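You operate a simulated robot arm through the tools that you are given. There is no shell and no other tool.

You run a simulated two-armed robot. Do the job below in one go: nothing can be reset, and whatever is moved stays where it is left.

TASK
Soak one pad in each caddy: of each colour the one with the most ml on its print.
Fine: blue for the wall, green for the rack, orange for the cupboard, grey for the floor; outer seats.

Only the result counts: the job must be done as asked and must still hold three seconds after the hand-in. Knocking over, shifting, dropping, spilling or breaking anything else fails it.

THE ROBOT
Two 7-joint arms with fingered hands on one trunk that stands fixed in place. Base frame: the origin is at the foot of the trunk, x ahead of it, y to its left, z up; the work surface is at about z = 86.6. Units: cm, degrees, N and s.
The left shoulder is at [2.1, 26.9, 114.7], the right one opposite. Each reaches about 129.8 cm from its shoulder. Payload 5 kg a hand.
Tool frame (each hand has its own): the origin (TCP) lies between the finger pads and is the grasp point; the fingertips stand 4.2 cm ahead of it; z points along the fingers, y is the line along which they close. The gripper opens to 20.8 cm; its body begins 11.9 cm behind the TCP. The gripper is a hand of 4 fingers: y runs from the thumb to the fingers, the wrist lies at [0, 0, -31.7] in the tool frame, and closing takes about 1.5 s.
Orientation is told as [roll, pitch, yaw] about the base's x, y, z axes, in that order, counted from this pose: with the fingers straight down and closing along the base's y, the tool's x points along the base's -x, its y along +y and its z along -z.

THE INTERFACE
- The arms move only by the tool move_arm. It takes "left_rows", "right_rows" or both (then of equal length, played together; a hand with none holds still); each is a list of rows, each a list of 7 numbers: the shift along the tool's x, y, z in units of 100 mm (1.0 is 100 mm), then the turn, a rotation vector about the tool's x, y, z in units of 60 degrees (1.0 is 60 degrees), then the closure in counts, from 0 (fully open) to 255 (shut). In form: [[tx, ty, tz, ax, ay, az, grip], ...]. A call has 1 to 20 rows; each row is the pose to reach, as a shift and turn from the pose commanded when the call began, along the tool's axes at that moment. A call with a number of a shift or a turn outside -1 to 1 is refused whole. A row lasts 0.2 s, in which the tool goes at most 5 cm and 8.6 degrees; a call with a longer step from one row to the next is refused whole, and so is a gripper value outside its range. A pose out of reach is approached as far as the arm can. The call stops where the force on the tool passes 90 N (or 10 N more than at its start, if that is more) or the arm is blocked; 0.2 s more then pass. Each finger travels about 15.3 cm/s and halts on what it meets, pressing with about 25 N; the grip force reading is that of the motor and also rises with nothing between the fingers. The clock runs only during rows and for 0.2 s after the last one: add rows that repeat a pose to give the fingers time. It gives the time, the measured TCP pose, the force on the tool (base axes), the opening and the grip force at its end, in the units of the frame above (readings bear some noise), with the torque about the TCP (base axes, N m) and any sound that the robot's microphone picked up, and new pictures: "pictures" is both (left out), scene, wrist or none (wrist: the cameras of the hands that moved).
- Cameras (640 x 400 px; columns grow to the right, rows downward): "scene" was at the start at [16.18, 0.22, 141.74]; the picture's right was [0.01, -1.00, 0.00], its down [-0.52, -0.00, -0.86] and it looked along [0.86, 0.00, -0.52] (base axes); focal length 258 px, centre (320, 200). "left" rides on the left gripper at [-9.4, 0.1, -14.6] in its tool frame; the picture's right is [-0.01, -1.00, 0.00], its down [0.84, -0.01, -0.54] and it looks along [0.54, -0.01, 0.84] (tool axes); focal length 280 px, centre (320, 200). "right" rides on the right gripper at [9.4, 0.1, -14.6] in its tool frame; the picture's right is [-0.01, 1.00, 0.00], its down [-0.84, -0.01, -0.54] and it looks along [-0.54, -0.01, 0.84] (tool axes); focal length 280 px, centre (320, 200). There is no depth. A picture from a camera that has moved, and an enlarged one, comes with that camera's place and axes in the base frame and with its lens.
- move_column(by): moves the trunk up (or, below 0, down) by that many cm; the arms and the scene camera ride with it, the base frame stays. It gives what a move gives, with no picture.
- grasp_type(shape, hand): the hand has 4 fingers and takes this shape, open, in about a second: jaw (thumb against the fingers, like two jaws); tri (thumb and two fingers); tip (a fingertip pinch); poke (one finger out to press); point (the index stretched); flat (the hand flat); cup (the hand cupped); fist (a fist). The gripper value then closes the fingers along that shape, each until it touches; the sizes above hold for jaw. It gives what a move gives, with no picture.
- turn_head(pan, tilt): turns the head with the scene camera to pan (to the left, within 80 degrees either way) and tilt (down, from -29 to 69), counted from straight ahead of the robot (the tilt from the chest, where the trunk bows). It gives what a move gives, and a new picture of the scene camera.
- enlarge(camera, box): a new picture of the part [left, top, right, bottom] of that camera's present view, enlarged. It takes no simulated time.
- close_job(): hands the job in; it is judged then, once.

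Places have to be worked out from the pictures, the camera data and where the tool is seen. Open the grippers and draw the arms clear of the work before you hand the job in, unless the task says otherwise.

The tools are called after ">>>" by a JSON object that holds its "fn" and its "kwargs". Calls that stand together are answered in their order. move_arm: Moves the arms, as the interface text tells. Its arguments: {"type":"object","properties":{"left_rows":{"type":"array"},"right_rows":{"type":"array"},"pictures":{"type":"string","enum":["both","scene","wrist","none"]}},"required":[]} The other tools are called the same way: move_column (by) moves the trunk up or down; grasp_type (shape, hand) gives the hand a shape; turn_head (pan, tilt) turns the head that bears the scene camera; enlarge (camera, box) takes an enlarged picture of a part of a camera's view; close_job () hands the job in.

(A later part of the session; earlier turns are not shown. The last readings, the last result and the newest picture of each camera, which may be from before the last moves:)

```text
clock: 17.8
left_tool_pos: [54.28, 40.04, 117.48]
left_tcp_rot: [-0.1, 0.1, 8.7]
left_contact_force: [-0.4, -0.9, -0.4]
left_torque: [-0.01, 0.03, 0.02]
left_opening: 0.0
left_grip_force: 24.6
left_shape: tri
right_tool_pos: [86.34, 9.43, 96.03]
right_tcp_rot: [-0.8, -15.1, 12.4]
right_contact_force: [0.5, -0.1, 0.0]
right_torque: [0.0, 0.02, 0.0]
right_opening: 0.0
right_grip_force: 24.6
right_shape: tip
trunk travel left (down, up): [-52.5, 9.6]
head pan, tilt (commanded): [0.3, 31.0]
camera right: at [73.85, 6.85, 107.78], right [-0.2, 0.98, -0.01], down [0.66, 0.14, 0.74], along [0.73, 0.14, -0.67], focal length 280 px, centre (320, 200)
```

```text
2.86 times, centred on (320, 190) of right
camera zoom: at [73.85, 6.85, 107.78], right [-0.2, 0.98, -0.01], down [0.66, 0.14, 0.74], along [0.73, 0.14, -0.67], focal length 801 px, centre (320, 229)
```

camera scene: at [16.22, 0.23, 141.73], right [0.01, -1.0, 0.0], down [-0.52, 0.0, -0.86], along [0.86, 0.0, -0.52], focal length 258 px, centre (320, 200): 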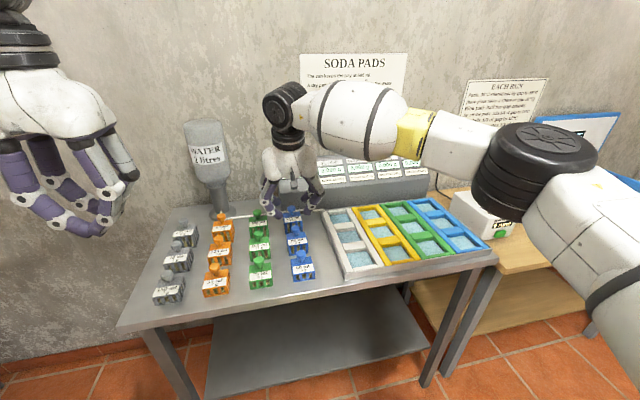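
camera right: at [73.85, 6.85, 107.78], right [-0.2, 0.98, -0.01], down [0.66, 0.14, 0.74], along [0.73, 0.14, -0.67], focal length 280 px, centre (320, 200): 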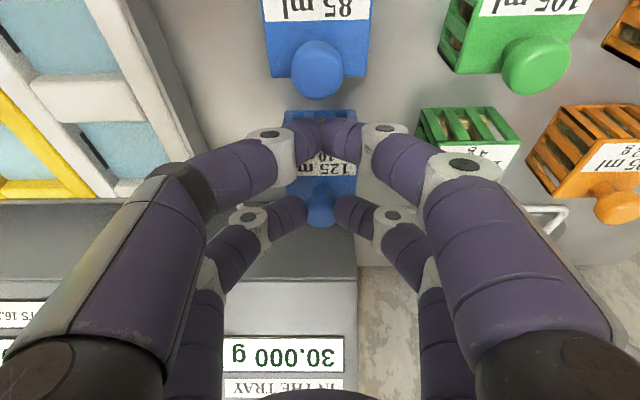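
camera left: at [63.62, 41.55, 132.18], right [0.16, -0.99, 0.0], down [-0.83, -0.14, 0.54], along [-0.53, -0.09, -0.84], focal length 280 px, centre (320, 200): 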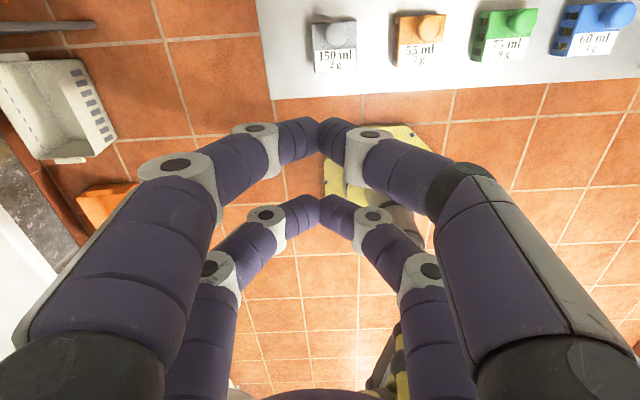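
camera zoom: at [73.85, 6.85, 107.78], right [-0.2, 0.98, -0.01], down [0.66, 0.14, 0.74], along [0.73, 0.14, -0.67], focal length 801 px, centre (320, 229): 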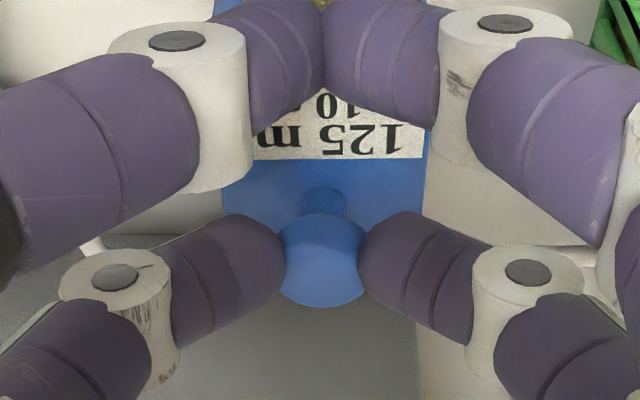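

The far pair has the cap pinched from both sides. I'll lift a small amount slowly to check the hold.

>>> {"fn": "move_arm", "kwargs": {"right_rows": [[-0.008, 0, -0.03, 0, 0, 0, 255], [-0.02, -0.001, -0.077, 0, 0, 0, 255], [-0.033, -0.001, -0.125, 0, 0, 0, 255], [-0.052, -0.002, -0.193, 0, 0, 0, 255], [-0.052, -0.002, -0.193, 0, 0, 0, 255]], "pictures": "wrist"}}

>>> {"fn": "enlarge", "kwargs": {"camera": "scene", "box": [230, 140, 350, 240]}}

```text
clock: 19.0
left_tool_pos: [54.54, 40.12, 117.58]
left_tcp_rot: [-0.1, 0.1, 8.8]
left_contact_force: [-0.7, 0.6, 0.7]
left_torque: [-0.02, 0.02, -0.03]
left_opening: 0.0
left_grip_force: 24.9
left_shape: tri
right_tool_pos: [86.4, 9.53, 98.17]
right_tcp_rot: [-0.8, -15.1, 12.4]
right_contact_force: [-0.2, -0.5, -1.1]
right_torque: [-0.01, 0.01, -0.01]
right_opening: 0.01
right_grip_force: 25.1
right_shape: tip
trunk travel left (down, up): [-52.5, 9.6]
head pan, tilt (commanded): [0.3, 31.0]
camera right: at [73.78, 6.96, 109.78], right [-0.2, 0.98, -0.01], down [0.66, 0.14, 0.74], along [0.73, 0.14, -0.67], focal length 280 px, centre (320, 200)
```

right: 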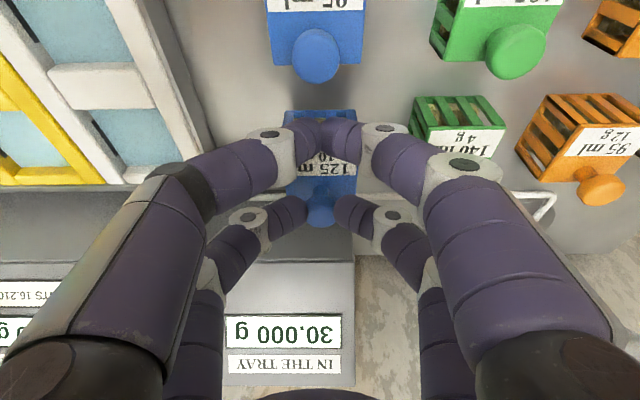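

```text
4.00 times, centred on (290, 190) of scene
camera zoom: at [16.19, 0.22, 141.74], right [0.01, -1.0, 0.0], down [-0.52, 0.0, -0.86], along [0.86, 0.0, -0.52], focal length 1033 px, centre (440, 240)
```

zoom: 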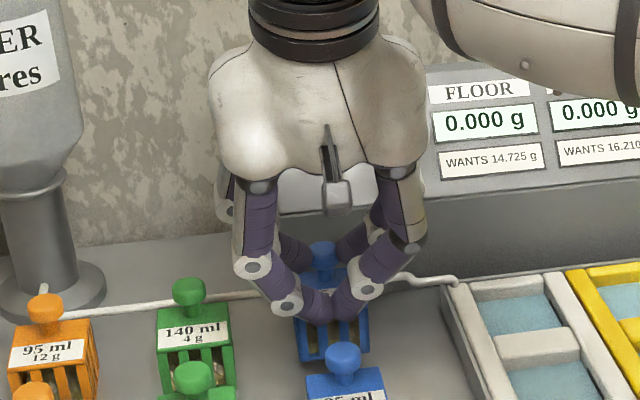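

The pad rises with the hand and hangs upright, so the pinch holds. I'll lift it another 9 cm so its bottom clears the other knobs.

>>> {"fn": "move_arm", "kwargs": {"right_rows": [[-0.03, -0.002, -0.11, 0, 0, 0, 255], [-0.06, -0.003, -0.22, 0, 0, 0, 255], [-0.09, -0.005, -0.33, 0, 0, 0, 255], [-0.12, -0.006, -0.44, 0, 0, 0, 255], [-0.15, -0.008, -0.55, 0, 0, 0, 255], [-0.18, -0.009, -0.66, 0, 0, 0, 255], [-0.21, -0.011, -0.77, 0, 0, 0, 255], [-0.235, -0.012, -0.869, 0, 0, 0, 255]], "pictures": "both"}}

```text
clock: 20.8
left_tool_pos: [54.46, 40.01, 117.49]
left_tcp_rot: [0.0, 0.0, 8.7]
left_contact_force: [0.9, -0.8, 0.5]
left_torque: [0.0, -0.01, -0.02]
left_opening: 0.0
left_grip_force: 25.1
left_shape: tri
right_tool_pos: [86.29, 9.44, 107.18]
right_tcp_rot: [-0.7, -15.1, 12.4]
right_contact_force: [0.5, -0.9, -0.9]
right_torque: [-0.04, 0.0, 0.0]
right_opening: 0.0
right_grip_force: 24.8
right_shape: tip
trunk travel left (down, up): [-52.5, 9.6]
head pan, tilt (commanded): [0.3, 31.0]
camera scene: at [16.15, 0.22, 141.75], right [0.01, -1.0, 0.0], down [-0.52, 0.0, -0.86], along [0.86, 0.01, -0.52], focal length 258 px, centre (320, 200)
camera right: at [73.72, 6.87, 118.88], right [-0.2, 0.98, -0.01], down [0.66, 0.14, 0.74], along [0.73, 0.14, -0.67], focal length 280 px, centre (320, 200)
```

scene: 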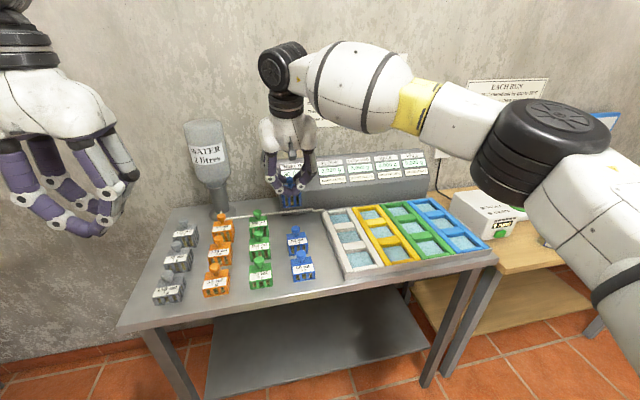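
right: 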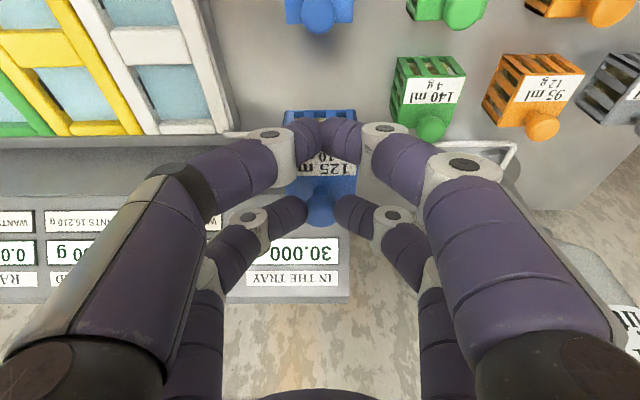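

Blue 125 ml is clear of the others. I'll carry it sideways over the tray at this height toward the blue (wall) caddy, in steps with gentle starts and stops.

>>> {"fn": "move_arm", "kwargs": {"right_rows": [[0.021, -0.051, -0.006, 0, 0, 0, 255], [0.072, -0.17, -0.019, 0, 0, 0, 255], [0.143, -0.34, -0.039, 0, 0, 0, 255], [0.215, -0.51, -0.058, 0, 0, 0, 255], [0.286, -0.68, -0.078, 0, 0, 0, 255], [0.358, -0.85, -0.097, 0, 0, 0, 255]], "pictures": "none"}}

>>> {"fn": "move_arm", "kwargs": {"right_rows": [[0.021, -0.051, -0.006, 0, 0, 0, 255], [0.072, -0.17, -0.019, 0, 0, 0, 255], [0.143, -0.34, -0.039, 0, 0, 0, 255], [0.215, -0.51, -0.058, 0, 0, 0, 255], [0.286, -0.68, -0.078, 0, 0, 0, 255], [0.358, -0.85, -0.097, 0, 0, 0, 255]], "pictures": "both"}}

```text
clock: 22.2
left_tool_pos: [54.33, 39.96, 117.5]
left_tcp_rot: [-0.1, 0.1, 8.7]
left_contact_force: [-0.2, -0.6, -0.9]
left_torque: [0.03, 0.0, 0.0]
left_opening: 0.0
left_grip_force: 24.8
left_shape: tri
right_tool_pos: [84.74, 0.29, 106.95]
right_tcp_rot: [-0.7, -15.1, 12.4]
right_contact_force: [0.6, -1.5, -0.6]
right_torque: [0.0, -0.05, 0.04]
right_opening: 0.0
right_grip_force: 24.9
right_shape: tip
trunk travel left (down, up): [-52.5, 9.6]
head pan, tilt (commanded): [0.3, 31.0]
```

```text
clock: 23.6
left_tool_pos: [54.41, 39.93, 117.51]
left_tcp_rot: [0.0, 0.0, 8.6]
left_contact_force: [-0.4, 0.2, 0.5]
left_torque: [0.06, 0.0, 0.0]
left_opening: 0.01
left_grip_force: 24.4
left_shape: tri
right_tool_pos: [82.97, -8.86, 107.21]
right_tcp_rot: [-0.8, -15.1, 12.4]
right_contact_force: [-0.9, 0.3, -0.7]
right_torque: [0.06, -0.02, 0.0]
right_opening: 0.0
right_grip_force: 25.5
right_shape: tip
trunk travel left (down, up): [-52.5, 9.6]
head pan, tilt (commanded): [0.3, 31.0]
camera scene: at [16.17, 0.18, 141.74], right [0.01, -1.0, 0.0], down [-0.52, 0.0, -0.86], along [0.86, 0.0, -0.52], focal length 258 px, centre (320, 200)
camera right: at [70.27, -11.4, 119.01], right [-0.2, 0.98, -0.01], down [0.66, 0.14, 0.74], along [0.73, 0.14, -0.67], focal length 280 px, centre (320, 200)
```

scene: 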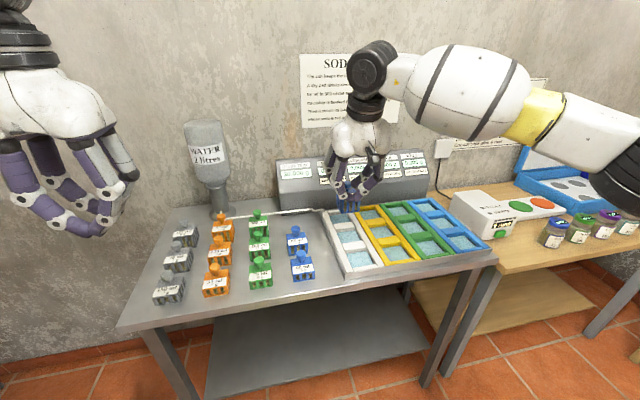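
right: 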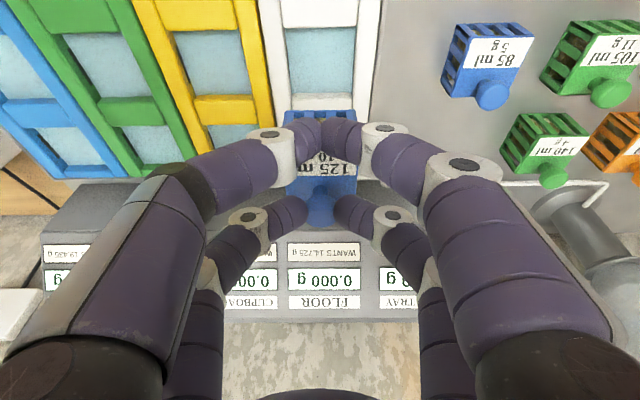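

Steady carry, with the pad hanging straight. I'll continue toward the blue caddy.

>>> {"fn": "move_arm", "kwargs": {"right_rows": [[0.021, -0.051, -0.006, 0, 0, 0, 255], [0.072, -0.17, -0.019, 0, 0, 0, 255], [0.143, -0.34, -0.039, 0, 0, 0, 255], [0.215, -0.51, -0.058, 0, 0, 0, 255], [0.286, -0.68, -0.078, 0, 0, 0, 255], [0.358, -0.85, -0.097, 0, 0, 0, 255]], "pictures": "none"}}

>>> {"fn": "move_arm", "kwargs": {"right_rows": [[0.021, -0.051, -0.006, 0, 0, 0, 255], [0.072, -0.17, -0.019, 0, 0, 0, 255], [0.143, -0.34, -0.039, 0, 0, 0, 255], [0.215, -0.51, -0.058, 0, 0, 0, 255], [0.286, -0.68, -0.078, 0, 0, 0, 255], [0.358, -0.85, -0.097, 0, 0, 0, 255]], "pictures": "wrist"}}

```text
clock: 25.0
left_tool_pos: [54.38, 40.04, 117.67]
left_tcp_rot: [-0.2, 0.0, 8.6]
left_contact_force: [-0.4, -0.7, 0.4]
left_torque: [0.04, 0.0, 0.0]
left_opening: 0.02
left_grip_force: 24.9
left_shape: tri
right_tool_pos: [80.96, -18.14, 107.38]
right_tcp_rot: [-0.7, -15.1, 12.5]
right_contact_force: [-0.9, 0.9, -0.7]
right_torque: [0.02, -0.01, 0.03]
right_opening: 0.0
right_grip_force: 25.4
right_shape: tip
trunk travel left (down, up): [-52.5, 9.6]
head pan, tilt (commanded): [0.3, 31.0]
```

```text
clock: 26.4
left_tool_pos: [54.41, 39.84, 117.54]
left_tcp_rot: [-0.1, 0.0, 8.6]
left_contact_force: [-0.1, -0.9, 0.8]
left_torque: [0.05, 0.0, -0.01]
left_opening: 0.02
left_grip_force: 24.9
left_shape: tri
right_tool_pos: [79.23, -27.03, 107.65]
right_tcp_rot: [-0.8, -15.1, 12.4]
right_contact_force: [-0.2, -0.5, -0.2]
right_torque: [-0.01, 0.0, 0.01]
right_opening: 0.0
right_grip_force: 25.2
right_shape: tip
trunk travel left (down, up): [-52.5, 9.6]
head pan, tilt (commanded): [0.3, 31.0]
camera right: at [66.53, -29.54, 119.24], right [-0.2, 0.98, -0.01], down [0.66, 0.14, 0.74], along [0.73, 0.14, -0.67], focal length 280 px, centre (320, 200)
```

right: 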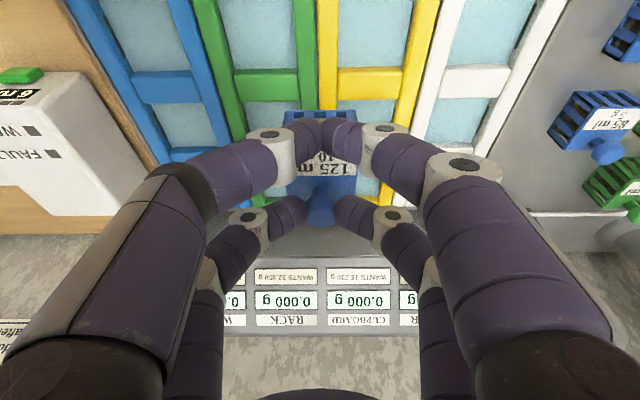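

Half-way over the tray now. Two more steps bring it over the blue caddy.

>>> {"fn": "move_arm", "kwargs": {"right_rows": [[0.021, -0.051, -0.004, 0, 0, 0, 255], [0.072, -0.17, -0.014, 0, 0, 0, 255], [0.143, -0.34, -0.029, 0, 0, 0, 255], [0.215, -0.51, -0.043, 0, 0, 0, 255], [0.286, -0.68, -0.058, 0, 0, 0, 255], [0.358, -0.85, -0.075, 0, 0, 0, 255]], "pictures": "none"}}

>>> {"fn": "move_arm", "kwargs": {"right_rows": [[0.021, -0.051, -0.004, 0, 0, 0, 255], [0.072, -0.17, -0.014, 0, 0, 0, 255], [0.143, -0.34, -0.029, 0, 0, 0, 255], [0.215, -0.51, -0.043, 0, 0, 0, 255], [0.286, -0.68, -0.058, 0, 0, 0, 255], [0.358, -0.85, -0.075, 0, 0, 0, 255]], "pictures": "both"}}

>>> {"fn": "enlarge", "kwargs": {"camera": "scene", "box": [380, 150, 520, 270]}}

>>> {"fn": "enlarge", "kwargs": {"camera": "right", "box": [200, 0, 440, 240]}}

```text
clock: 27.8
left_tool_pos: [54.44, 40.01, 117.49]
left_tcp_rot: [-0.2, 0.0, 8.6]
left_contact_force: [0.1, -0.4, -0.3]
left_torque: [0.0, -0.01, -0.04]
left_opening: 0.02
left_grip_force: 24.7
left_shape: tri
right_tool_pos: [77.33, -36.04, 107.37]
right_tcp_rot: [-0.7, -15.2, 12.3]
right_contact_force: [0.1, 0.2, -0.2]
right_torque: [0.02, -0.02, 0.01]
right_opening: 0.04
right_grip_force: 25.1
right_shape: tip
trunk travel left (down, up): [-52.5, 9.6]
head pan, tilt (commanded): [0.3, 31.0]
```

```text
clock: 29.2
left_tool_pos: [54.25, 40.0, 117.54]
left_tcp_rot: [-0.1, 0.1, 8.6]
left_contact_force: [-0.2, 0.0, 0.2]
left_torque: [0.05, -0.02, 0.0]
left_opening: 0.0
left_grip_force: 25.1
left_shape: tri
right_tool_pos: [75.66, -45.14, 107.48]
right_tcp_rot: [-0.7, -15.0, 12.5]
right_contact_force: [-0.5, -0.5, -0.4]
right_torque: [0.02, 0.0, -0.01]
right_opening: 0.0
right_grip_force: 25.2
right_shape: tip
trunk travel left (down, up): [-52.5, 9.6]
head pan, tilt (commanded): [0.3, 31.0]
camera scene: at [16.16, 0.19, 141.74], right [0.01, -1.0, 0.0], down [-0.52, 0.0, -0.86], along [0.86, 0.0, -0.52], focal length 258 px, centre (320, 200)
camera right: at [62.98, -47.7, 119.11], right [-0.2, 0.98, -0.01], down [0.66, 0.14, 0.74], along [0.73, 0.14, -0.67], focal length 280 px, centre (320, 200)
```

scene: 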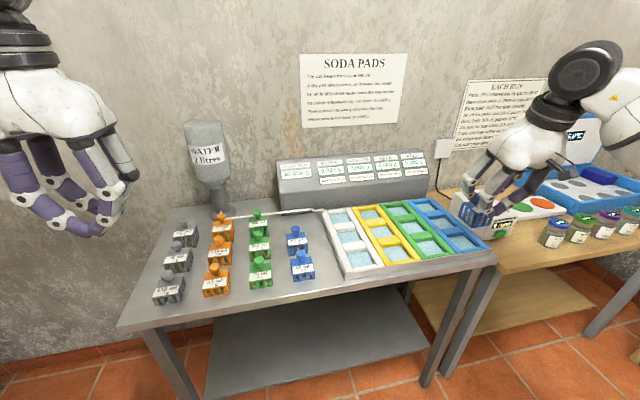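
right: 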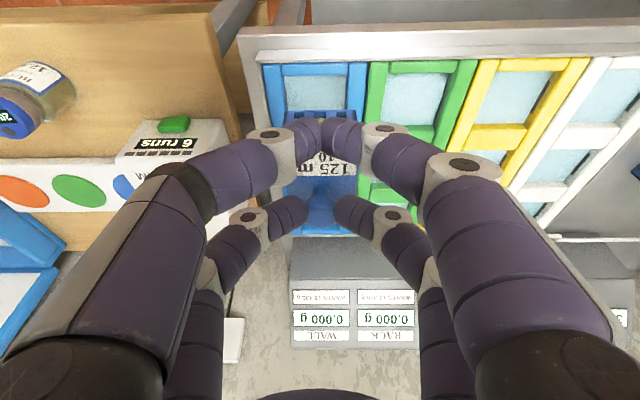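

```text
3.33 times, centred on (450, 210) of scene
camera zoom: at [16.16, 0.19, 141.74], right [0.01, -1.0, 0.0], down [-0.52, 0.0, -0.86], along [0.86, 0.0, -0.52], focal length 861 px, centre (-113, 167)
```

zoom: 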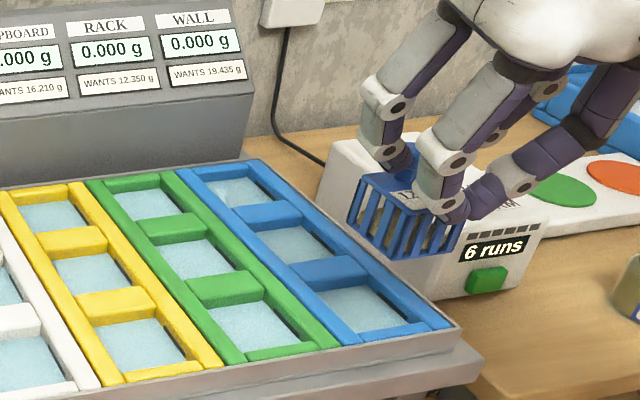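

```text
1.67 times, centred on (320, 120) of right
camera zoom: at [62.98, -47.7, 119.11], right [-0.2, 0.98, -0.01], down [0.66, 0.14, 0.74], along [0.73, 0.14, -0.67], focal length 467 px, centre (320, 333)
```

zoom: 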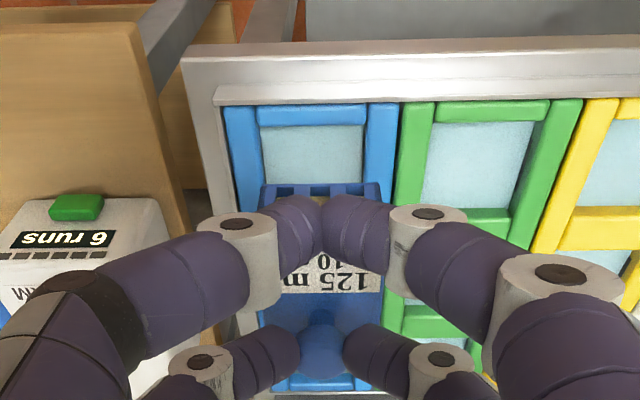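

Comparing the pad with the seat: the knob is set about 1.1 cm back from the body's centre. The pad therefore needs to go about 1.75 cm forward and 0.45 cm to the right to sit over the front (bench-edge) seat of the blue caddy. I'll do that while lowering to about 2.5 cm above the rim, then check.

>>> {"fn": "move_arm", "kwargs": {"right_rows": [[0.02, -0.05, 0.08, 0, 0, 0, 255], [0.04, -0.11, 0.2, 0, 0, 0, 255], [0.06, -0.18, 0.33, 0, 0, 0, 255], [0.08, -0.25, 0.46, 0, 0, 0, 255], [0.11, -0.31, 0.59, 0, 0, 0, 255], [0.134, -0.353, 0.68, 0, 0, 0, 255], [0.134, -0.353, 0.72, 0, 0, 0, 255]], "pictures": "wrist"}}

>>> {"fn": "enlarge", "kwargs": {"camera": "scene", "box": [400, 170, 520, 270]}}

>>> {"fn": "enlarge", "kwargs": {"camera": "right", "box": [220, 20, 420, 220]}}

```text
clock: 30.8
left_tool_pos: [54.37, 40.11, 117.59]
left_tcp_rot: [-0.2, 0.0, 8.7]
left_contact_force: [0.5, 0.5, -0.2]
left_torque: [-0.04, 0.02, 0.01]
left_opening: 0.0
left_grip_force: 25.1
left_shape: tri
right_tool_pos: [76.82, -48.43, 100.06]
right_tcp_rot: [-0.8, -15.1, 12.4]
right_contact_force: [0.1, -0.3, -0.4]
right_torque: [-0.01, 0.03, 0.01]
right_opening: 0.0
right_grip_force: 25.4
right_shape: tip
trunk travel left (down, up): [-52.5, 9.6]
head pan, tilt (commanded): [0.3, 31.0]
camera right: at [64.26, -51.02, 111.77], right [-0.2, 0.98, -0.01], down [0.66, 0.14, 0.74], along [0.73, 0.14, -0.67], focal length 280 px, centre (320, 200)
```

right: 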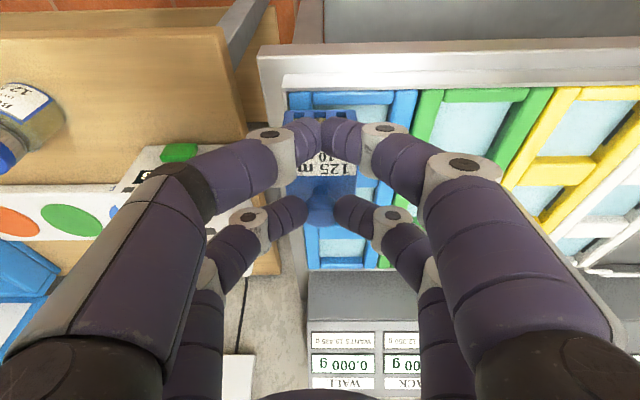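

```text
4.00 times, centred on (460, 220) of scene
camera zoom: at [16.18, 0.22, 141.74], right [0.01, -1.0, 0.0], down [-0.52, 0.0, -0.86], along [0.86, 0.0, -0.52], focal length 1033 px, centre (-240, 120)
```

zoom: 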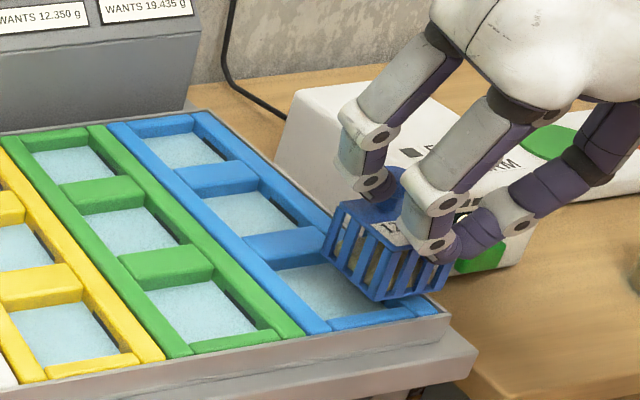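

```text
2.00 times, centred on (320, 120) of right
camera zoom: at [64.26, -51.02, 111.77], right [-0.2, 0.98, -0.01], down [0.66, 0.14, 0.74], along [0.73, 0.14, -0.67], focal length 561 px, centre (320, 360)
```

zoom: 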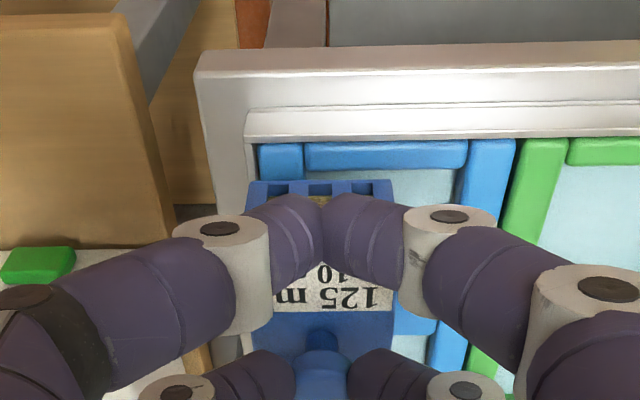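

My last row had the sideways shift in the wrong unit (3.5 cm instead of 0.35), so the pad is a little too far right, but nothing was touched. The wrist view says I need about 1.2 cm forward and 2.97 cm to the left; I'll correct at this height and re-check.

>>> {"fn": "move_arm", "kwargs": {"right_rows": [[-0.03, 0.07, 0.008, 0, 0, 0, 255], [-0.06, 0.15, 0.016, 0, 0, 0, 255], [-0.09, 0.23, 0.024, 0, 0, 0, 255], [-0.115, 0.297, 0.031, 0, 0, 0, 255], [-0.115, 0.297, 0.031, 0, 0, 0, 255]], "pictures": "wrist"}}

>>> {"fn": "enlarge", "kwargs": {"camera": "scene", "box": [400, 170, 520, 270]}}

>>> {"fn": "enlarge", "kwargs": {"camera": "right", "box": [220, 20, 420, 220]}}

```text
clock: 32.0
left_tool_pos: [54.44, 40.09, 117.43]
left_tcp_rot: [-0.1, 0.1, 8.7]
left_contact_force: [-0.3, -0.7, -0.1]
left_torque: [-0.03, 0.0, -0.04]
left_opening: 0.01
left_grip_force: 25.1
left_shape: tri
right_tool_pos: [77.38, -45.34, 100.05]
right_tcp_rot: [-0.7, -15.1, 12.4]
right_contact_force: [-1.1, -0.2, -0.1]
right_torque: [-0.01, 0.01, -0.02]
right_opening: 0.0
right_grip_force: 25.2
right_shape: tip
trunk travel left (down, up): [-52.5, 9.6]
head pan, tilt (commanded): [0.3, 31.0]
camera right: at [64.8, -47.88, 111.67], right [-0.2, 0.98, -0.01], down [0.66, 0.14, 0.74], along [0.73, 0.14, -0.67], focal length 280 px, centre (320, 200)
```

right: 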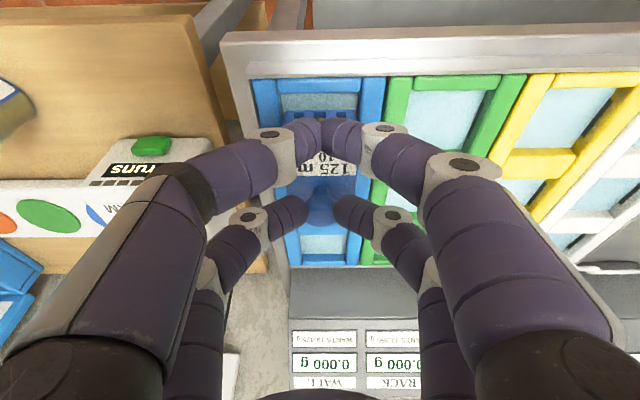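

```text
4.00 times, centred on (460, 220) of scene
camera zoom: at [16.17, 0.22, 141.74], right [0.01, -1.0, 0.0], down [-0.52, 0.0, -0.86], along [0.86, 0.0, -0.52], focal length 1033 px, centre (-240, 120)
```

zoom: 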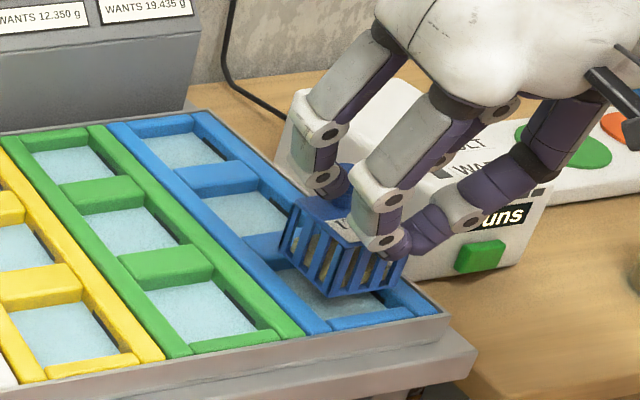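

```text
2.00 times, centred on (320, 120) of right
camera zoom: at [64.8, -47.88, 111.67], right [-0.2, 0.98, -0.01], down [0.66, 0.14, 0.74], along [0.73, 0.14, -0.67], focal length 561 px, centre (320, 360)
```

zoom: 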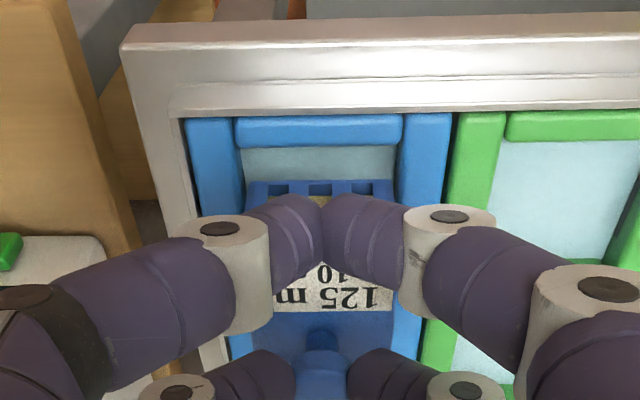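

The pad is now centred over the front blue seat to within a millimetre or so (margins about 0.5 cm all round). I'll lower it straight down slowly.

>>> {"fn": "move_arm", "kwargs": {"right_rows": [[0.013, 0.001, 0.048, 0, 0, 0, 255], [0.026, 0.001, 0.097, 0, 0, 0, 255], [0.039, 0.002, 0.145, 0, 0, 0, 255], [0.052, 0.003, 0.193, 0, 0, 0, 255], [0.065, 0.003, 0.241, 0, 0, 0, 255], [0.073, 0.004, 0.27, 0, 0, 0, 255]], "pictures": "wrist"}}

>>> {"fn": "enlarge", "kwargs": {"camera": "scene", "box": [400, 170, 520, 270]}}

>>> {"fn": "enlarge", "kwargs": {"camera": "right", "box": [220, 20, 420, 220]}}

```text
clock: 33.4
left_tool_pos: [54.38, 40.13, 117.57]
left_tcp_rot: [-0.2, 0.1, 8.7]
left_contact_force: [-0.4, 0.6, 0.8]
left_torque: [0.0, 0.03, 0.03]
left_opening: 0.0
left_grip_force: 24.9
left_shape: tri
right_tool_pos: [77.46, -45.32, 97.14]
right_tcp_rot: [-0.6, -15.1, 12.4]
right_contact_force: [1.1, 0.4, -0.1]
right_torque: [-0.04, 0.01, -0.03]
right_opening: 0.01
right_grip_force: 25.1
right_shape: tip
trunk travel left (down, up): [-52.5, 9.6]
head pan, tilt (commanded): [0.3, 31.0]
camera right: at [64.85, -47.88, 108.85], right [-0.2, 0.98, -0.01], down [0.66, 0.14, 0.74], along [0.73, 0.14, -0.67], focal length 280 px, centre (320, 200)
```

right: 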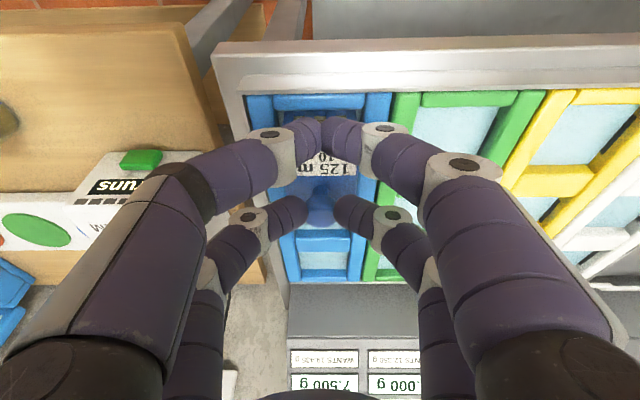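

```text
4.00 times, centred on (460, 220) of scene
camera zoom: at [16.19, 0.22, 141.74], right [0.01, -1.0, 0.0], down [-0.52, 0.0, -0.86], along [0.86, 0.0, -0.52], focal length 1033 px, centre (-240, 120)
```

zoom: 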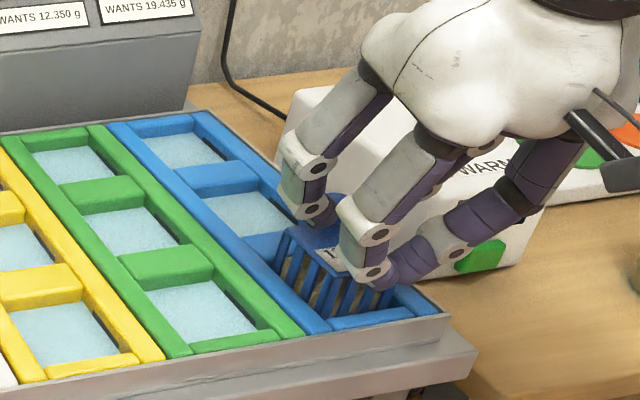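

```text
2.00 times, centred on (320, 120) of right
camera zoom: at [64.85, -47.88, 108.85], right [-0.2, 0.98, -0.01], down [0.66, 0.14, 0.74], along [0.73, 0.14, -0.67], focal length 561 px, centre (320, 360)
```

zoom: 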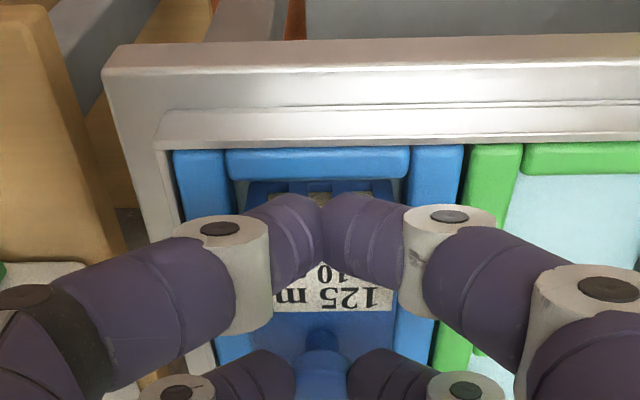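

The WALL display now reads 7.500 g, so the blue pad drank in its own caddy. It is partway into the seat with no contact force, so I'll lower gently until it rests.

>>> {"fn": "move_arm", "kwargs": {"right_rows": [[0.005, 0, 0.019, 0, 0, 0, 255], [0.01, 0.001, 0.039, 0, 0, 0, 255], [0.016, 0.001, 0.058, 0, 0, 0, 255]], "pictures": "none"}}

```text
clock: 34.2
left_tool_pos: [54.42, 40.08, 117.5]
left_tcp_rot: [-0.1, 0.0, 8.7]
left_contact_force: [-0.7, 0.1, -0.2]
left_torque: [-0.06, 0.0, 0.02]
left_opening: 0.02
left_grip_force: 24.9
left_shape: tri
right_tool_pos: [77.41, -45.34, 96.59]
right_tcp_rot: [-0.7, -15.1, 12.4]
right_contact_force: [-0.3, 0.2, 2.2]
right_torque: [0.0, -0.07, -0.04]
right_opening: 0.01
right_grip_force: 25.4
right_shape: tip
trunk travel left (down, up): [-52.5, 9.6]
head pan, tilt (commanded): [0.3, 31.0]
```

A slight upward force of about 2 N suggests it's touching the bottom. I'll go down another 2 mm to confirm.

>>> {"fn": "move_arm", "kwargs": {"right_rows": [[0.003, 0, 0.01, 0, 0, 0, 255], [0.005, 0, 0.019, 0, 0, 0, 255]], "pictures": "wrist"}}

>>> {"fn": "enlarge", "kwargs": {"camera": "scene", "box": [400, 170, 520, 270]}}

```text
clock: 34.8
left_tool_pos: [54.45, 40.01, 117.53]
left_tcp_rot: [-0.1, -0.1, 8.7]
left_contact_force: [0.3, 0.0, 0.2]
left_torque: [-0.02, 0.0, -0.02]
left_opening: 0.01
left_grip_force: 24.9
left_shape: tri
right_tool_pos: [77.43, -45.33, 96.55]
right_tcp_rot: [-0.7, -15.2, 12.4]
right_contact_force: [-0.2, 0.6, 8.8]
right_torque: [0.09, -0.31, -0.01]
right_opening: 0.01
right_grip_force: 25.1
right_shape: tip
trunk travel left (down, up): [-52.5, 9.6]
head pan, tilt (commanded): [0.3, 31.0]
camera right: at [64.82, -47.88, 108.21], right [-0.2, 0.98, -0.01], down [0.66, 0.14, 0.74], along [0.73, 0.14, -0.67], focal length 280 px, centre (320, 200)
```

right: 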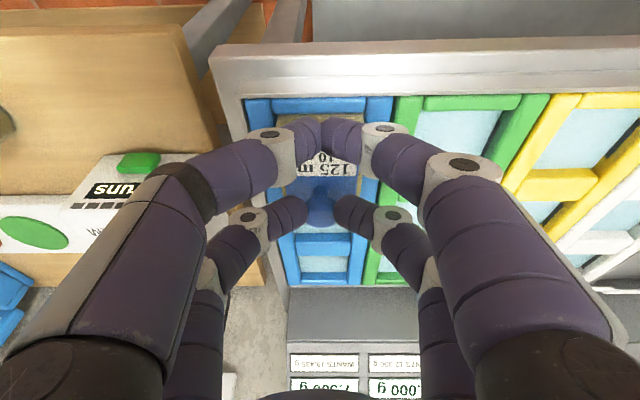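

```text
4.00 times, centred on (460, 220) of scene
camera zoom: at [16.12, 0.25, 141.76], right [0.01, -1.0, 0.0], down [-0.52, 0.0, -0.86], along [0.86, 0.0, -0.52], focal length 1033 px, centre (-240, 120)
```

zoom: 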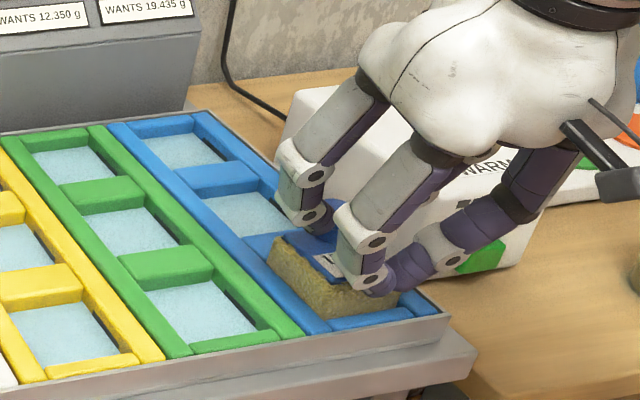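

The pad has swollen with water and fills the seat, resting with about 9 N under it. I'll release by opening the fingers moderately, then look.

>>> {"fn": "move_arm", "kwargs": {"right_rows": [[0, 0, -0.005, 0, 0, 0, 240], [0, 0, -0.005, 0, 0, 0, 220], [0, 0, -0.005, 0, 0, 0, 200], [0, 0, -0.005, 0, 0, 0, 180], [0, 0, -0.005, 0, 0, 0, 170], [0, 0, -0.005, 0, 0, 0, 170]], "pictures": "wrist"}}

>>> {"fn": "enlarge", "kwargs": {"camera": "right", "box": [220, 60, 420, 260]}}

>>> {"fn": "enlarge", "kwargs": {"camera": "scene", "box": [400, 170, 520, 270]}}

```text
clock: 36.2
left_tool_pos: [54.35, 40.03, 117.52]
left_tcp_rot: [-0.1, 0.0, 8.6]
left_contact_force: [-1.0, 0.0, 0.6]
left_torque: [0.0, 0.02, -0.02]
left_opening: 0.01
left_grip_force: 24.8
left_shape: tri
right_tool_pos: [77.55, -45.26, 96.39]
right_tcp_rot: [-0.7, -15.2, 12.4]
right_contact_force: [0.5, -0.4, 0.1]
right_torque: [-0.02, -0.02, 0.02]
right_opening: 6.89
right_grip_force: 0.1
right_shape: tip
trunk travel left (down, up): [-52.5, 9.6]
head pan, tilt (commanded): [0.3, 31.0]
camera right: at [64.84, -47.9, 108.1], right [-0.2, 0.98, -0.01], down [0.66, 0.14, 0.74], along [0.73, 0.14, -0.67], focal length 280 px, centre (320, 200)
```

right: 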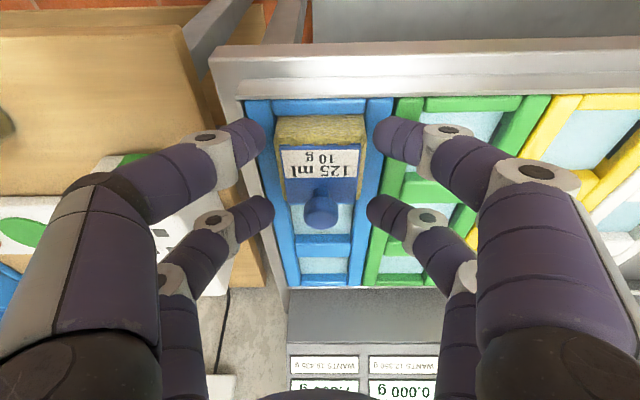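

```text
2.00 times, centred on (320, 160) of right
camera zoom: at [64.84, -47.9, 108.1], right [-0.2, 0.98, -0.01], down [0.66, 0.14, 0.74], along [0.73, 0.14, -0.67], focal length 561 px, centre (320, 280)
```

zoom: 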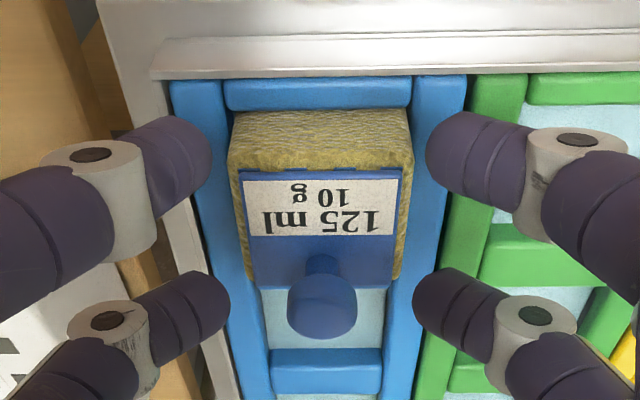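

```text
4.00 times, centred on (460, 220) of scene
camera zoom: at [16.17, 0.22, 141.74], right [0.01, -1.0, 0.0], down [-0.52, 0.0, -0.86], along [0.86, 0.0, -0.52], focal length 1033 px, centre (-240, 120)
```

zoom: 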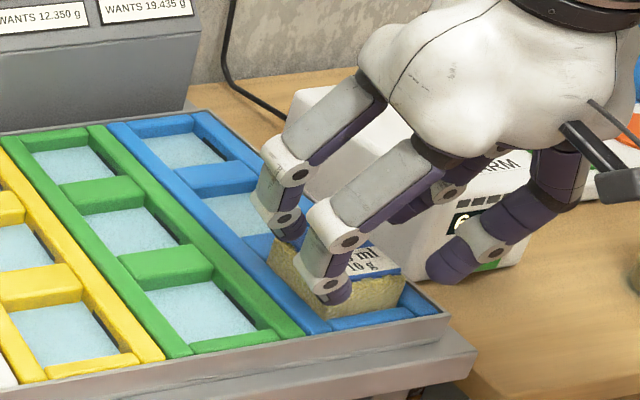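

Blue is seated flat in the front seat and released. I'll raise the right hand straight up, clear of the knob.

>>> {"fn": "move_arm", "kwargs": {"right_rows": [[-0.013, -0.001, -0.048, 0, 0, 0, 170], [-0.039, -0.002, -0.145, 0, 0, 0, 170], [-0.08, -0.004, -0.29, 0, 0, 0, 170], [-0.12, -0.006, -0.45, 0, 0, 0, 170], [-0.16, -0.008, -0.6, 0, 0, 0, 170], [-0.2, -0.01, -0.75, 0, 0, 0, 170], [-0.24, -0.012, -0.9, 0, 0, 0, 170], [-0.265, -0.014, -0.98, 0, 0, 0, 170]], "pictures": "both"}}

>>> {"fn": "enlarge", "kwargs": {"camera": "scene", "box": [270, 150, 500, 280]}}

```text
clock: 38.0
left_tool_pos: [54.51, 40.18, 117.57]
left_tcp_rot: [-0.1, 0.1, 8.7]
left_contact_force: [0.3, -0.4, 0.2]
left_torque: [-0.04, -0.02, 0.02]
left_opening: 0.01
left_grip_force: 25.4
left_shape: tri
right_tool_pos: [77.44, -45.33, 106.61]
right_tcp_rot: [-0.8, -15.1, 12.4]
right_contact_force: [0.3, 0.1, 0.7]
right_torque: [-0.01, 0.0, 0.0]
right_opening: 6.89
right_grip_force: 0.0
right_shape: tip
trunk travel left (down, up): [-52.5, 9.6]
head pan, tilt (commanded): [0.3, 31.0]
camera scene: at [16.18, 0.22, 141.74], right [0.01, -1.0, 0.0], down [-0.52, 0.0, -0.86], along [0.86, 0.0, -0.52], focal length 258 px, centre (320, 200)
camera right: at [64.75, -47.88, 118.28], right [-0.2, 0.98, -0.01], down [0.66, 0.14, 0.74], along [0.73, 0.14, -0.67], focal length 280 px, centre (320, 200)
```

scene: 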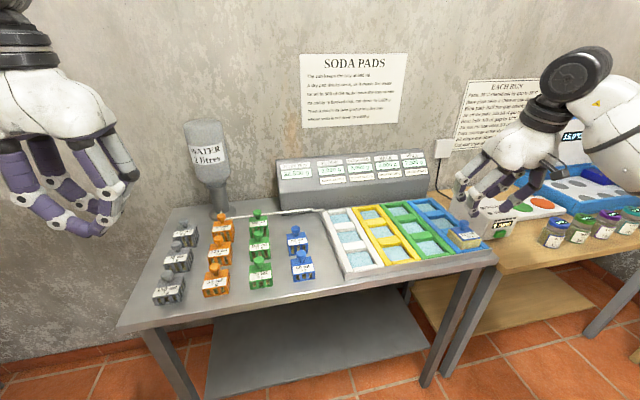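
right: 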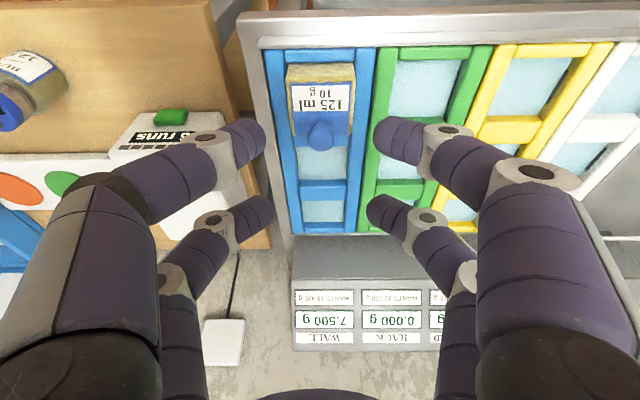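

```text
2.78 times, centred on (385, 215) of scene
camera zoom: at [16.18, 0.22, 141.74], right [0.01, -1.0, 0.0], down [-0.52, 0.0, -0.86], along [0.86, 0.0, -0.52], focal length 719 px, centre (139, 158)
```

zoom: 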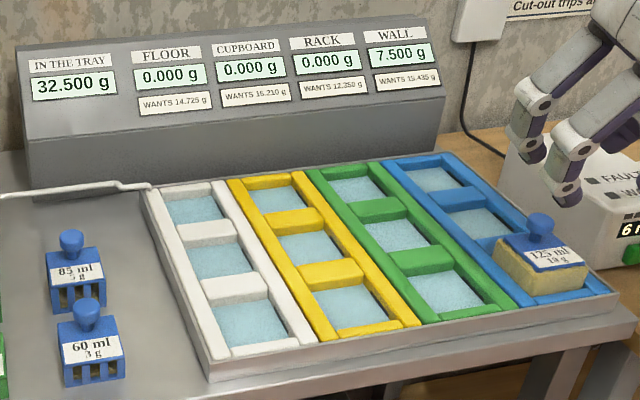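

WALL reads 7.500 g and the tray 32.500 g, as the sign predicts. Next is green 140 ml with the right hand, so I'll travel back at the same height, fingers partly open, to hover over it at (87.4, 21.5).

>>> {"fn": "move_arm", "kwargs": {"right_rows": [[-0.03, 0.1, 0.006, 0, 0, 0, 175], [-0.1, 0.3, 0.02, 0, 0, 0, 175], [-0.16, 0.5, 0.03, 0, 0, 0, 175], [-0.22, 0.7, 0.043, 0, 0, 0, 175], [-0.283, 0.902, 0.055, 0, 0, 0, 175]], "pictures": "none"}}

>>> {"fn": "move_arm", "kwargs": {"right_rows": [[-0.06, 0.18, 0.011, 0, 0, 0, 175], [-0.113, 0.36, 0.022, 0, 0, 0, 175], [-0.17, 0.54, 0.033, 0, 0, 0, 175], [-0.226, 0.72, 0.044, 0, 0, 0, 175], [-0.283, 0.902, 0.055, 0, 0, 0, 175]], "pictures": "none"}}

>>> {"fn": "move_arm", "kwargs": {"right_rows": [[-0.06, 0.18, 0.011, 0, 0, 0, 175], [-0.113, 0.36, 0.022, 0, 0, 0, 175], [-0.17, 0.54, 0.033, 0, 0, 0, 175], [-0.226, 0.72, 0.044, 0, 0, 0, 175], [-0.283, 0.902, 0.055, 0, 0, 0, 175]], "pictures": "none"}}

>>> {"fn": "move_arm", "kwargs": {"right_rows": [[-0.06, 0.18, 0.011, 0, 0, 0, 175], [-0.113, 0.36, 0.022, 0, 0, 0, 175], [-0.17, 0.54, 0.033, 0, 0, 0, 175], [-0.226, 0.72, 0.044, 0, 0, 0, 175], [-0.283, 0.902, 0.055, 0, 0, 0, 175]], "pictures": "none"}}

>>> {"fn": "move_arm", "kwargs": {"right_rows": [[-0.06, 0.18, 0.011, 0, 0, 0, 175], [-0.113, 0.36, 0.022, 0, 0, 0, 175], [-0.17, 0.54, 0.033, 0, 0, 0, 175], [-0.226, 0.72, 0.044, 0, 0, 0, 175], [-0.283, 0.902, 0.055, 0, 0, 0, 175]], "pictures": "both"}}

```text
clock: 39.2
left_tool_pos: [54.51, 40.12, 117.53]
left_tcp_rot: [-0.1, 0.2, 8.7]
left_contact_force: [0.0, -0.3, 0.2]
left_torque: [-0.06, 0.02, 0.02]
left_opening: 0.01
left_grip_force: 24.5
left_shape: tri
right_tool_pos: [78.34, -35.83, 106.58]
right_tcp_rot: [-0.7, -15.0, 12.4]
right_contact_force: [0.0, 0.4, 0.3]
right_torque: [-0.03, 0.01, 0.01]
right_opening: 6.54
right_grip_force: 0.0
right_shape: tip
trunk travel left (down, up): [-52.5, 9.6]
head pan, tilt (commanded): [0.3, 31.0]
```

```text
clock: 40.4
left_tool_pos: [54.36, 40.13, 117.61]
left_tcp_rot: [0.0, 0.1, 8.8]
left_contact_force: [0.4, -0.2, 0.4]
left_torque: [-0.07, -0.07, 0.03]
left_opening: 0.0
left_grip_force: 24.6
left_shape: tri
right_tool_pos: [79.3, -26.38, 106.76]
right_tcp_rot: [-0.7, -15.1, 12.4]
right_contact_force: [-0.3, 0.7, -0.3]
right_torque: [-0.04, 0.02, -0.04]
right_opening: 6.54
right_grip_force: 0.1
right_shape: tip
trunk travel left (down, up): [-52.5, 9.6]
head pan, tilt (commanded): [0.3, 31.0]
```

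```text
clock: 41.6
left_tool_pos: [54.33, 40.17, 117.49]
left_tcp_rot: [-0.1, 0.1, 8.8]
left_contact_force: [-0.6, 0.2, 0.2]
left_torque: [-0.07, -0.04, -0.01]
left_opening: 0.03
left_grip_force: 25.6
left_shape: tri
right_tool_pos: [80.26, -16.94, 106.95]
right_tcp_rot: [-0.7, -15.1, 12.3]
right_contact_force: [-1.5, 0.5, -0.4]
right_torque: [-0.02, 0.03, 0.0]
right_opening: 6.55
right_grip_force: 0.0
right_shape: tip
trunk travel left (down, up): [-52.5, 9.6]
head pan, tilt (commanded): [0.3, 31.0]
```

```text
clock: 42.8
left_tool_pos: [54.44, 40.06, 117.45]
left_tcp_rot: [-0.1, 0.1, 8.6]
left_contact_force: [-0.2, 0.3, 0.3]
left_torque: [-0.07, -0.05, -0.02]
left_opening: 0.0
left_grip_force: 24.7
left_shape: tri
right_tool_pos: [81.07, -7.6, 106.83]
right_tcp_rot: [-0.7, -15.1, 12.4]
right_contact_force: [0.4, 0.0, 0.0]
right_torque: [-0.01, 0.02, -0.03]
right_opening: 6.55
right_grip_force: 0.0
right_shape: tip
trunk travel left (down, up): [-52.5, 9.6]
head pan, tilt (commanded): [0.3, 31.0]
```

```text
clock: 44.0
left_tool_pos: [54.41, 40.14, 117.57]
left_tcp_rot: [-0.2, 0.1, 8.7]
left_contact_force: [-0.7, 0.5, 0.8]
left_torque: [-0.03, -0.06, -0.01]
left_opening: 0.02
left_grip_force: 25.3
left_shape: tri
right_tool_pos: [82.1, 1.92, 107.04]
right_tcp_rot: [-0.6, -15.1, 12.4]
right_contact_force: [0.1, 1.1, 0.1]
right_torque: [-0.08, -0.03, -0.05]
right_opening: 6.58
right_grip_force: 0.1
right_shape: tip
trunk travel left (down, up): [-52.5, 9.6]
head pan, tilt (commanded): [0.3, 31.0]
camera scene: at [16.16, 0.28, 141.74], right [0.01, -1.0, 0.0], down [-0.52, 0.0, -0.86], along [0.86, 0.01, -0.52], focal length 258 px, centre (320, 200)
camera right: at [69.29, -0.7, 118.83], right [-0.2, 0.98, -0.01], down [0.66, 0.14, 0.74], along [0.73, 0.14, -0.67], focal length 280 px, centre (320, 200)
```

scene: 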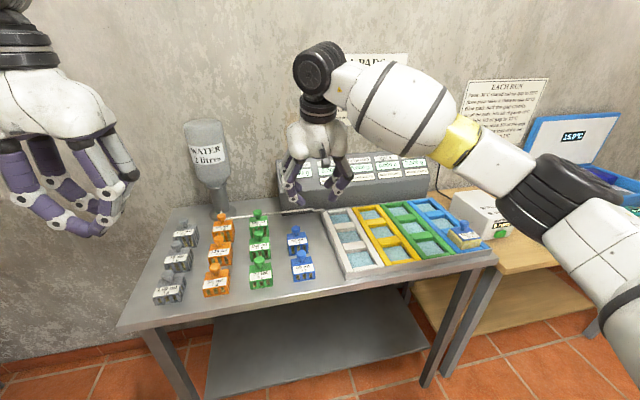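
right: 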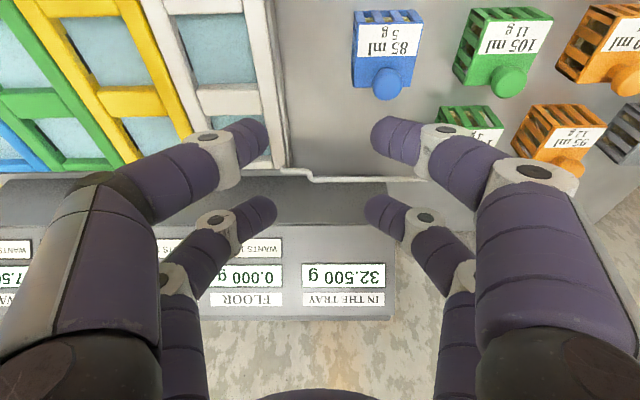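

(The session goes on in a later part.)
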